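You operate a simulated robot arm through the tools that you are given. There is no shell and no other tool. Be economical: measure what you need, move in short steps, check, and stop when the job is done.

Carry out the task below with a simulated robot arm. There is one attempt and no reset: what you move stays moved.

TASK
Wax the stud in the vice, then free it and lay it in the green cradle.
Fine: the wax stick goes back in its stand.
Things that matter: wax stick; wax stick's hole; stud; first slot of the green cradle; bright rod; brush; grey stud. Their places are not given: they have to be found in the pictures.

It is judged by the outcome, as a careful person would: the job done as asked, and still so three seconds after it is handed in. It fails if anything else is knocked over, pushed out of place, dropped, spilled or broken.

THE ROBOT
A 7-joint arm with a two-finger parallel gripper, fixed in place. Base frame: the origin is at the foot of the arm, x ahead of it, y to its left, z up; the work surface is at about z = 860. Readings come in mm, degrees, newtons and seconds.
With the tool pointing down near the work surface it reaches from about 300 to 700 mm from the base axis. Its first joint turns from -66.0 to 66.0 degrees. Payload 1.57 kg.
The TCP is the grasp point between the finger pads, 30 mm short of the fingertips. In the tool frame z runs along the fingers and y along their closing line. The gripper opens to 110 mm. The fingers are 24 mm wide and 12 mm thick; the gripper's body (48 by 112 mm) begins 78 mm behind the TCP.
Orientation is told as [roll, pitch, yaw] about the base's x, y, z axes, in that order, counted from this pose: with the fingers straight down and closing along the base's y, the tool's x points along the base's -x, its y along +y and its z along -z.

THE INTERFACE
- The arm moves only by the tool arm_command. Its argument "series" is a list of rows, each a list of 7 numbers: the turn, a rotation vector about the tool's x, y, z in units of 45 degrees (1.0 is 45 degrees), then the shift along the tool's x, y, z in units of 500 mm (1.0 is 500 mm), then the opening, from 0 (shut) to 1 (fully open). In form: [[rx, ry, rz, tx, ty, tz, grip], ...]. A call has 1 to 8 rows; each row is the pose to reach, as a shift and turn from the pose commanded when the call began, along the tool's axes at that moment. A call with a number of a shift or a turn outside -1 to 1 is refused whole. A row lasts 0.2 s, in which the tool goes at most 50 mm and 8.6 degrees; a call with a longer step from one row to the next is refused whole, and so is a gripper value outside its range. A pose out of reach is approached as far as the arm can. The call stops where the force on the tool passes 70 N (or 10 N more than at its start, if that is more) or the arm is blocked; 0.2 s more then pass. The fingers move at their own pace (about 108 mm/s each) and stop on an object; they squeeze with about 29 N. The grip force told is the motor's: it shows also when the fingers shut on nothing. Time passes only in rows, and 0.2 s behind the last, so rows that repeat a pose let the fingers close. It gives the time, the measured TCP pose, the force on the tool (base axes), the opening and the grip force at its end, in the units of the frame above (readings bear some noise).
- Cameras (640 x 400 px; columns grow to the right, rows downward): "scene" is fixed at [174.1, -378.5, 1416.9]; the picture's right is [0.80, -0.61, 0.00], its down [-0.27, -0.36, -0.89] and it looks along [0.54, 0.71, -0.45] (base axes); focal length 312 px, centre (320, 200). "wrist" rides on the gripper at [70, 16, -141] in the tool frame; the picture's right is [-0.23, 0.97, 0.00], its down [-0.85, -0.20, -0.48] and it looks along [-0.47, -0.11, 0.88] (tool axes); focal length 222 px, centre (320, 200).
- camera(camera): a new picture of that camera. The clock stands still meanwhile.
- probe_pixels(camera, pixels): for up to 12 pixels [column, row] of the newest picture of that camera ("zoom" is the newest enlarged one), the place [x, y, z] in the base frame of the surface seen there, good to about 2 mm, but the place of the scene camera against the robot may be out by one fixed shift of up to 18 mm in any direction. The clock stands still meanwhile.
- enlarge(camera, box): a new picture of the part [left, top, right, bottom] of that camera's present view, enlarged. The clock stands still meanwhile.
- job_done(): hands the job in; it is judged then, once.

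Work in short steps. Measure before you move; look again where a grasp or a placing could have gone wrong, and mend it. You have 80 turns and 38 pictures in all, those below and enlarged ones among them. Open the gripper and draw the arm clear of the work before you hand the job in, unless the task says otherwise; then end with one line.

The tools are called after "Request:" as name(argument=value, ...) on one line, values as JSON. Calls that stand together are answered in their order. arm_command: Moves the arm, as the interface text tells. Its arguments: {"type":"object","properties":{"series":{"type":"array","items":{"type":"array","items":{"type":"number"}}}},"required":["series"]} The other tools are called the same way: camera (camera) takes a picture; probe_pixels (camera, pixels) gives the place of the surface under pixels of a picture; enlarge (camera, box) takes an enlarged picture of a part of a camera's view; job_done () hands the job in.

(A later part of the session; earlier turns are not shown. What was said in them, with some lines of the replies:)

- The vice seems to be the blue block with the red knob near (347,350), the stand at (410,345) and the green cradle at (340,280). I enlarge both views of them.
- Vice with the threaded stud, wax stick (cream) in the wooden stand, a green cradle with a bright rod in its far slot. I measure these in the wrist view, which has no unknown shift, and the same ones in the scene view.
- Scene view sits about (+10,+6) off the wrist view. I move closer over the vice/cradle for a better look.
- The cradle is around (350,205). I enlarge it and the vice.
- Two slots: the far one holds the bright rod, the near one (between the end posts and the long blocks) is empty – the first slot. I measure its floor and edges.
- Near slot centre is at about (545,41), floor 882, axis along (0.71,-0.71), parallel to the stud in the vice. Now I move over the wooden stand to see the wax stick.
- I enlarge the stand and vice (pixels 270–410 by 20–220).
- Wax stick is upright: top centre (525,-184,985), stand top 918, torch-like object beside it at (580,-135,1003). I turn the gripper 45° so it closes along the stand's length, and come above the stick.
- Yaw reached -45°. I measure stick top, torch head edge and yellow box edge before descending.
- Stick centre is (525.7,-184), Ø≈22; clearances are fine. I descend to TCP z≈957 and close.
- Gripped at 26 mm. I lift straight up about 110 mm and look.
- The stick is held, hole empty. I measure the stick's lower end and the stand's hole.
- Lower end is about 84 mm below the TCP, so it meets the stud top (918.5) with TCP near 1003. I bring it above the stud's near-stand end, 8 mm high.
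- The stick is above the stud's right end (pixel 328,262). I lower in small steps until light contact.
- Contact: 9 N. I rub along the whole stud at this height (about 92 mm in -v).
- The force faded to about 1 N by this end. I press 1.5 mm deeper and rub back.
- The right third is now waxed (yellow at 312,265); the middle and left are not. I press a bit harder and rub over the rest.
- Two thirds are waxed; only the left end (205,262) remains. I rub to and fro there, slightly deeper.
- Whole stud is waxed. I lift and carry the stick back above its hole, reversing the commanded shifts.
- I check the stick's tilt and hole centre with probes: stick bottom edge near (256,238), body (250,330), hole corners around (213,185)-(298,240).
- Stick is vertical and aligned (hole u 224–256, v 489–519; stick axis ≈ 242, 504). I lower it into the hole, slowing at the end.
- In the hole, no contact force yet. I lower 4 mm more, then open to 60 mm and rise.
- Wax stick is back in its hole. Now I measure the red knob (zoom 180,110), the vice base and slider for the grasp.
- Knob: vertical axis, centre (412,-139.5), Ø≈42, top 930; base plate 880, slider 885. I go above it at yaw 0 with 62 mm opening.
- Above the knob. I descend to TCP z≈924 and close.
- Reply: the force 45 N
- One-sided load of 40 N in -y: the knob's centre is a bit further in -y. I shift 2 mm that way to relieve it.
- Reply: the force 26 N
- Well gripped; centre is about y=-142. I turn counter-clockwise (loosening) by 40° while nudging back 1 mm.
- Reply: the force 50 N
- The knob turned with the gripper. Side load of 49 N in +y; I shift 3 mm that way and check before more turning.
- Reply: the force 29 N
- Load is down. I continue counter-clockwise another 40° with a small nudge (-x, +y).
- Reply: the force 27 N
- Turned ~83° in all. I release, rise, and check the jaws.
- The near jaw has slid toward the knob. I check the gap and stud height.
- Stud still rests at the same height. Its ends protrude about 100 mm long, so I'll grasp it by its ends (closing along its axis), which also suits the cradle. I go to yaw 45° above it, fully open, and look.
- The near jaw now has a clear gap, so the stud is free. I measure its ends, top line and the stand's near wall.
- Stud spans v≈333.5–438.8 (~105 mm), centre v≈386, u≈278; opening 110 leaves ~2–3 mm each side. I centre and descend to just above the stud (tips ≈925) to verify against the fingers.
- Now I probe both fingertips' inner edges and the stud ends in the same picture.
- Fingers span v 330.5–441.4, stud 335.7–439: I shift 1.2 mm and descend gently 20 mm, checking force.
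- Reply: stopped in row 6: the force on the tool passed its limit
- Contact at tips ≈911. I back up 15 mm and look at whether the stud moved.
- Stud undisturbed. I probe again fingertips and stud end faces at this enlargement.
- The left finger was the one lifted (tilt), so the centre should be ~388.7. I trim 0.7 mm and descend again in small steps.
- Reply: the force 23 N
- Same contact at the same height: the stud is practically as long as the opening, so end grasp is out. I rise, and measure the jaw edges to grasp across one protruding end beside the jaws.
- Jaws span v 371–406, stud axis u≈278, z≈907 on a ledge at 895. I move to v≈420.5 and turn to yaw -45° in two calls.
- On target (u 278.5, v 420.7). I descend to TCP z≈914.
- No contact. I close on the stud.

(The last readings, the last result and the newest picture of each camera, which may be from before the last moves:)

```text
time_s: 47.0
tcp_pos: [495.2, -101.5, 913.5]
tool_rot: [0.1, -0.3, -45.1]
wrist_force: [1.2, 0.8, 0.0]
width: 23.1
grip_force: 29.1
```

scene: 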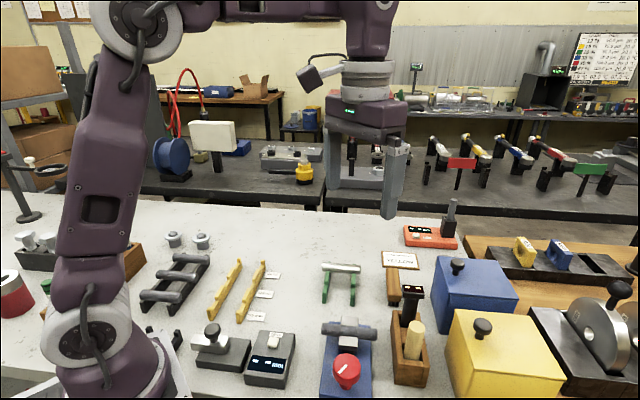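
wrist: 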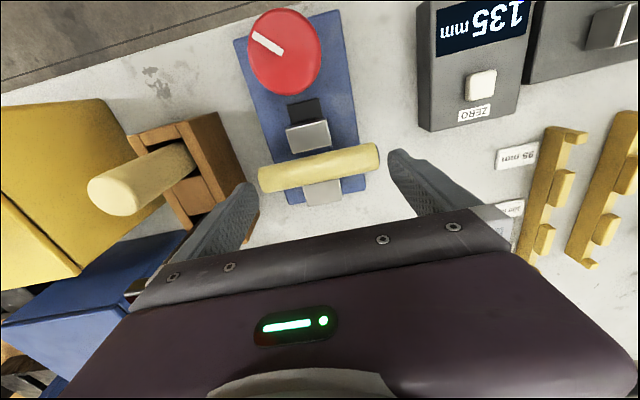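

Gripped at 23 mm with no side load. I lift slowly 40 mm and look for sagging.

Request:
arm_command(series=[[0, 0, 0, 0, 0, -0.01, 0], [0, 0, 0, 0, 0, -0.02, 0], [0, 0, 0, 0, 0, -0.04, 0], [0, 0, 0, 0, 0, -0.06, 0], [0, 0, 0, 0, 0, -0.08, 0], [0, 0, 0, 0, 0, -0.08, 0]])

Request:
enlarge(camera="scene", box=[290, 240, 430, 390])

```text
time_s: 48.4
tcp_pos: [495.0, -100.4, 955.6]
tool_rot: [0.0, -0.3, -45.1]
wrist_force: [1.1, 0.5, -2.7]
width: 22.6
grip_force: 29.4
```

```text
2.67 times, centred on (360, 315) of scene
```

zoom: 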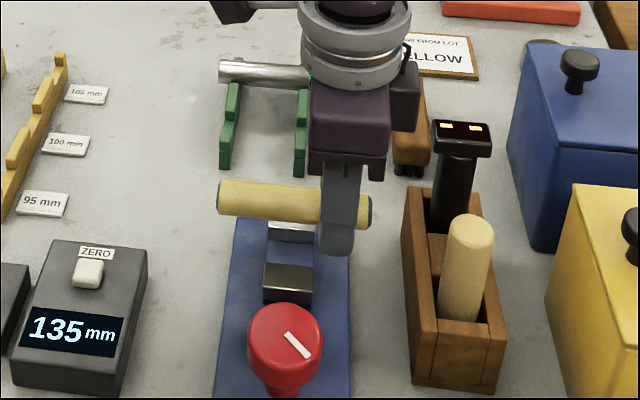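

The stud is held level. I measure its ends in this picture, plus the cradle rails for placement.

Request:
probe_pixels(camera="zoom", pixels=[[224, 198], [219, 198], [300, 202], [369, 210], [230, 95], [236, 90], [224, 140], [300, 100], [298, 150], [306, 110], [405, 110], [410, 165]])

```text
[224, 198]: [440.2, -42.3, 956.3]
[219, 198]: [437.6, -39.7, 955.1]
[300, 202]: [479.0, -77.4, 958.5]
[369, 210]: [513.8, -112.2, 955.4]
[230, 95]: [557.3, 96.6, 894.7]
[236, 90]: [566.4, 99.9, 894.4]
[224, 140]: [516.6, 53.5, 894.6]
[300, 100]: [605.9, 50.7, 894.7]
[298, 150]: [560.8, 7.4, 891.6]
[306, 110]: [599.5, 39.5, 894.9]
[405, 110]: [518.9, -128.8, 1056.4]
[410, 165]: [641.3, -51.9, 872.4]
```

Only ~3 mm of the stud would reach over the second rail with this off-centre grip. So I set the stud back on the vice ledge shifted 9 mm outward and regrip nearer its middle. First: shift and lower.

Request:
arm_command(series=[[0, 0, 0, -0.018, 0, 0, 0], [0, 0, 0, -0.018, 0, 0.03, 0], [0, 0, 0, -0.018, 0, 0.055, 0], [0, 0, 0, -0.018, 0, 0.07, 0], [0, 0, 0, -0.018, 0, 0.077, 0], [0, 0, 0, -0.018, 0, 0.08, 0], [0, 0, 0, -0.018, 0, 0.08, 0]])

```text
time_s: 50.0
tcp_pos: [500.7, -107.2, 913.2]
tool_rot: [0.1, -0.3, -45.1]
wrist_force: [-3.9, -2.4, -2.9]
width: 22.7
grip_force: 29.2
```

Weight still on the gripper; I lower 1 mm more, then open.

Request:
arm_command(series=[[0, 0, 0, 0, 0, 0.002, 0], [0, 0, 0, 0, 0, 0.003, 0], [0, 0, 0, 0, 0, 0.003, 0.3], [0, 0, 0, 0, 0, 0.003, 0.45], [0, 0, 0, 0, 0, 0.003, 0.45], [0, 0, 0, 0, 0, 0.003, 0.45]])

Request:
enlarge(camera="scene", box=[290, 260, 410, 380])

```text
time_s: 51.4
tcp_pos: [501.3, -107.6, 912.0]
tool_rot: [0.1, -0.3, -45.0]
wrist_force: [-0.1, -0.1, -0.9]
width: 49.6
grip_force: 0.0
```

```text
3.33 times, centred on (350, 320) of scene
```

zoom: 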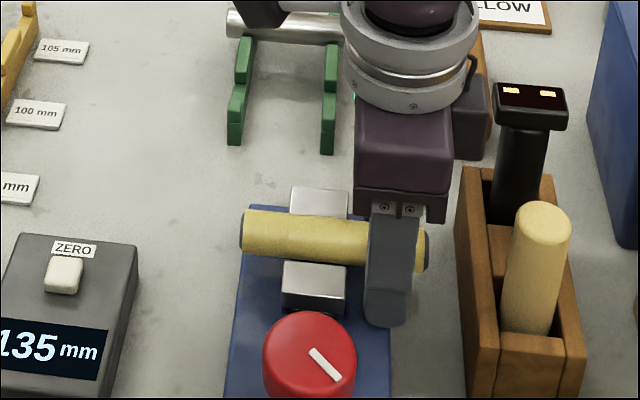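

Stud rests level on the ledge, shifted. I slide the open fingers 8.5 mm back toward the jaws and close.

Request:
arm_command(series=[[0, 0, 0, 0.008, 0, 0, 0.45], [0, 0, 0, 0.017, 0, 0, 0.45], [0, 0, 0, 0.017, 0, 0, 0.45], [0, 0, 0, 0.017, 0, 0, 0.2], [0, 0, 0, 0.017, 0, 0, 0], [0, 0, 0, 0.017, 0, 0, 0], [0, 0, 0, 0.017, 0, 0, 0]])

```text
time_s: 53.0
tcp_pos: [495.8, -102.0, 912.7]
tool_rot: [0.1, -0.4, -45.0]
wrist_force: [-2.2, -2.4, 2.7]
width: 22.9
grip_force: 29.3
```

Regripped. I lift 80 mm and carry to above the slot (finger v≈369, u≈415).

Request:
arm_command(series=[[0, 0, 0, 0, 0, -0.02, 0], [0, 0, 0, 0, 0, -0.06, 0], [0, 0, 0, 0, 0, -0.11, 0], [0, 0, 0, 0.02, 0.03, -0.16, 0], [0, 0, 0, 0.05, 0.1, -0.16, 0], [0, 0, 0, 0.08, 0.18, -0.16, 0], [0, 0, 0, 0.105, 0.25, -0.16, 0], [0, 0, 0, 0.105, 0.273, -0.16, 0]])

Request:
enlarge(camera="wrist", box=[220, 60, 420, 200])

```text
time_s: 54.8
tcp_pos: [554.4, 33.5, 993.1]
tool_rot: [0.3, -0.3, -45.1]
wrist_force: [-1.0, -0.6, -3.3]
width: 22.9
grip_force: 29.2
```

```text
2.86 times, centred on (320, 130) of wrist
```

zoom: 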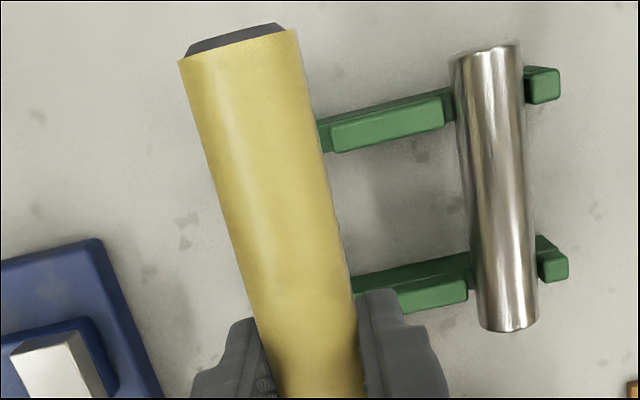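

I probe the rails' inner faces, blocks, and the stud end in this view.

Request:
probe_pixels(camera="zoom", pixels=[[436, 284], [440, 296], [440, 270], [400, 300], [338, 130], [336, 148], [440, 100], [440, 122], [235, 45], [300, 250], [430, 262], [400, 115]])

```text
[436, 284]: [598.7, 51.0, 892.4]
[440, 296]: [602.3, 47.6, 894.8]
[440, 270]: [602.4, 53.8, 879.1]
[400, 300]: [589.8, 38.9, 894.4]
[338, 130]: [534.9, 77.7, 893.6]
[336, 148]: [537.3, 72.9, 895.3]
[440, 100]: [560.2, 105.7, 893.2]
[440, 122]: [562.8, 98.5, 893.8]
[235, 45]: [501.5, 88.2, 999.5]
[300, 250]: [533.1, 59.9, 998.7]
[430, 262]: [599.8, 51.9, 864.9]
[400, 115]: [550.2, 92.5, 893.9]
```

Slot spans u 400–432, rails' inner faces v 329 and 387; the stud spans v≈292–397. I shift +3 mm in v and lower to TCP≈901.

Request:
arm_command(series=[[0, 0, 0, -0.006, 0, 0.02, 0], [0, 0, 0, -0.006, 0, 0.07, 0], [0, 0, 0, -0.006, 0, 0.12, 0], [0, 0, 0, -0.006, 0, 0.15, 0], [0, 0, 0, -0.006, 0, 0.17, 0], [0, 0, 0, -0.006, 0, 0.178, 0], [0, 0, 0, -0.006, 0, 0.184, 0], [0, 0, 0, -0.006, 0, 0.184, 0]])

```text
time_s: 56.6
tcp_pos: [557.2, 30.9, 901.9]
tool_rot: [0.1, -0.3, -45.2]
wrist_force: [-0.4, 0.2, -4.1]
width: 22.9
grip_force: 29.1
```

Still carrying the weight, no contact. I lower in 1 mm steps.

Request:
arm_command(series=[[0, 0, 0, 0, 0, 0.002, 0], [0, 0, 0, 0, 0, 0.004, 0], [0, 0, 0, 0, 0, 0.004, 0]])

```text
time_s: 57.4
tcp_pos: [556.7, 29.8, 899.5]
tool_rot: [0.2, -0.4, -45.1]
wrist_force: [-5.2, 1.9, 18.6]
width: 23.0
grip_force: 28.5
```

Seated (18.6 N up). I ease up 0.5 mm, open to ~44 mm, and look.

Request:
arm_command(series=[[0, 0, 0, 0, 0, -0.001, 0], [0, 0, 0, 0, 0, -0.001, 0.25], [0, 0, 0, 0, 0, -0.001, 0.4], [0, 0, 0, 0, 0, -0.001, 0.4], [0, 0, 0, 0, 0, -0.001, 0.4]])

Request:
enlarge(camera="scene", box=[290, 220, 410, 340])

```text
time_s: 58.6
tcp_pos: [557.1, 30.4, 899.3]
tool_rot: [0.1, -0.3, -45.1]
wrist_force: [0.7, 0.0, -0.2]
width: 44.2
grip_force: 0.1
```

```text
3.33 times, centred on (350, 280) of scene
```

zoom: 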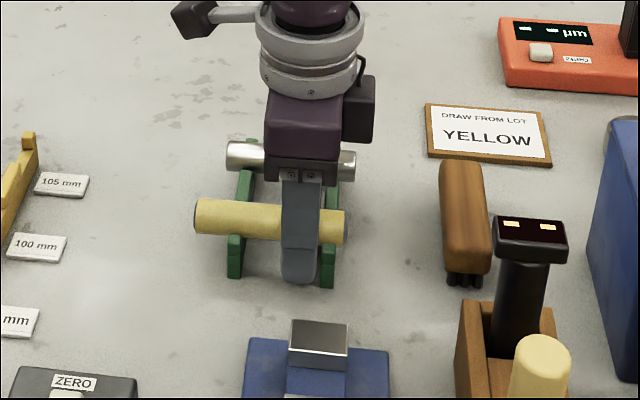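

Seated in the slot but overhanging left. I slide the open fingers 11 mm toward its middle and regrip.

Request:
arm_command(series=[[0, 0, 0, 0.01, 0, 0, 0.4], [0, 0, 0, 0.022, 0, 0, 0.4], [0, 0, 0, 0.022, 0, 0, 0.4], [0, 0, 0, 0.022, 0, 0, 0.2], [0, 0, 0, 0.022, 0, 0, 0], [0, 0, 0, 0.022, 0, 0, 0], [0, 0, 0, 0.022, 0, 0, 0]])

```text
time_s: 60.2
tcp_pos: [549.9, 37.6, 898.8]
tool_rot: [0.2, -0.4, -45.2]
wrist_force: [-1.4, -0.1, 2.2]
width: 22.7
grip_force: 28.9
```

Regripped near the middle. I lift 8 mm, shift +10.5 mm along the axis, and lower to the same height.

Request:
arm_command(series=[[0, 0, 0, 0, 0, -0.008, 0], [0, 0, 0, 0, 0, -0.016, 0], [0, 0, 0, -0.01, 0, -0.016, 0], [0, 0, 0, -0.021, 0, -0.016, 0], [0, 0, 0, -0.021, 0, -0.01, 0], [0, 0, 0, -0.021, 0, -0.004, 0], [0, 0, 0, -0.021, 0, 0, 0], [0, 0, 0, -0.021, 0, 0, 0]])

```text
time_s: 62.0
tcp_pos: [557.1, 29.9, 899.3]
tool_rot: [0.1, -0.3, -45.2]
wrist_force: [0.5, 0.0, -3.3]
width: 22.8
grip_force: 28.7
```

Request:
arm_command(series=[[0, 0, 0, 0, 0, 0.001, 0], [0, 0, 0, 0, 0, 0.002, 0], [0, 0, 0, 0, 0, 0.002, 0]])

```text
time_s: 62.8
tcp_pos: [556.7, 29.8, 898.7]
tool_rot: [0.2, -0.4, -45.0]
wrist_force: [-4.6, -0.4, 17.6]
width: 23.2
grip_force: 28.7
```

Seated. I open, rise straight up and draw clear.

Request:
arm_command(series=[[0, 0, 0, 0, 0, -0.001, 0.1], [0, 0, 0, 0, 0, -0.001, 0.4], [0, 0, 0, 0, 0, -0.001, 0.4], [0, 0, 0, 0, 0, -0.04, 0.4], [0, 0, 0, 0, 0, -0.12, 0.4], [0, 0, 0, 0, 0, -0.21, 0.4], [0, 0, 0, 0, 0, -0.3, 0.4], [0, 0, 0, 0, 0, -0.39, 0.4]])

Request:
enlarge(camera="scene", box=[280, 220, 440, 390])

```text
time_s: 64.6
tcp_pos: [554.7, 32.0, 1095.0]
tool_rot: [0.2, -0.2, -45.1]
wrist_force: [-0.4, -0.2, -1.7]
width: 44.2
grip_force: 0.0
```

```text
2.35 times, centred on (360, 305) of scene
```

zoom: 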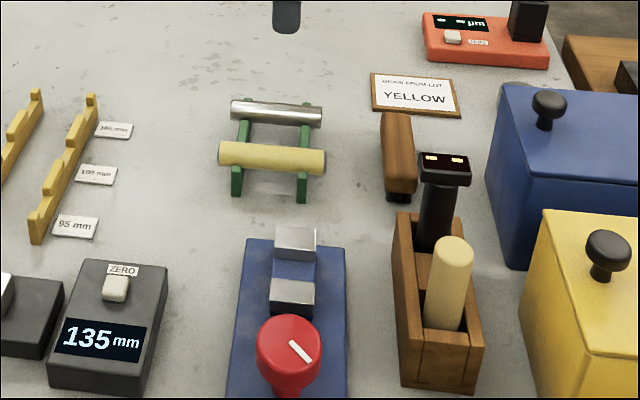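

The waxed stud lies centred in the cradle's free slot, the bright rod is in its place, and the wax stick stands in its hole. The gripper is open and clear, so I hand in.

Request:
job_done()

```text
The job is handed in.
```

The stud was waxed along its length, freed from the vice and laid in the green cradle's free near slot, which I took as the first slot, and the wax stick is back in its stand.
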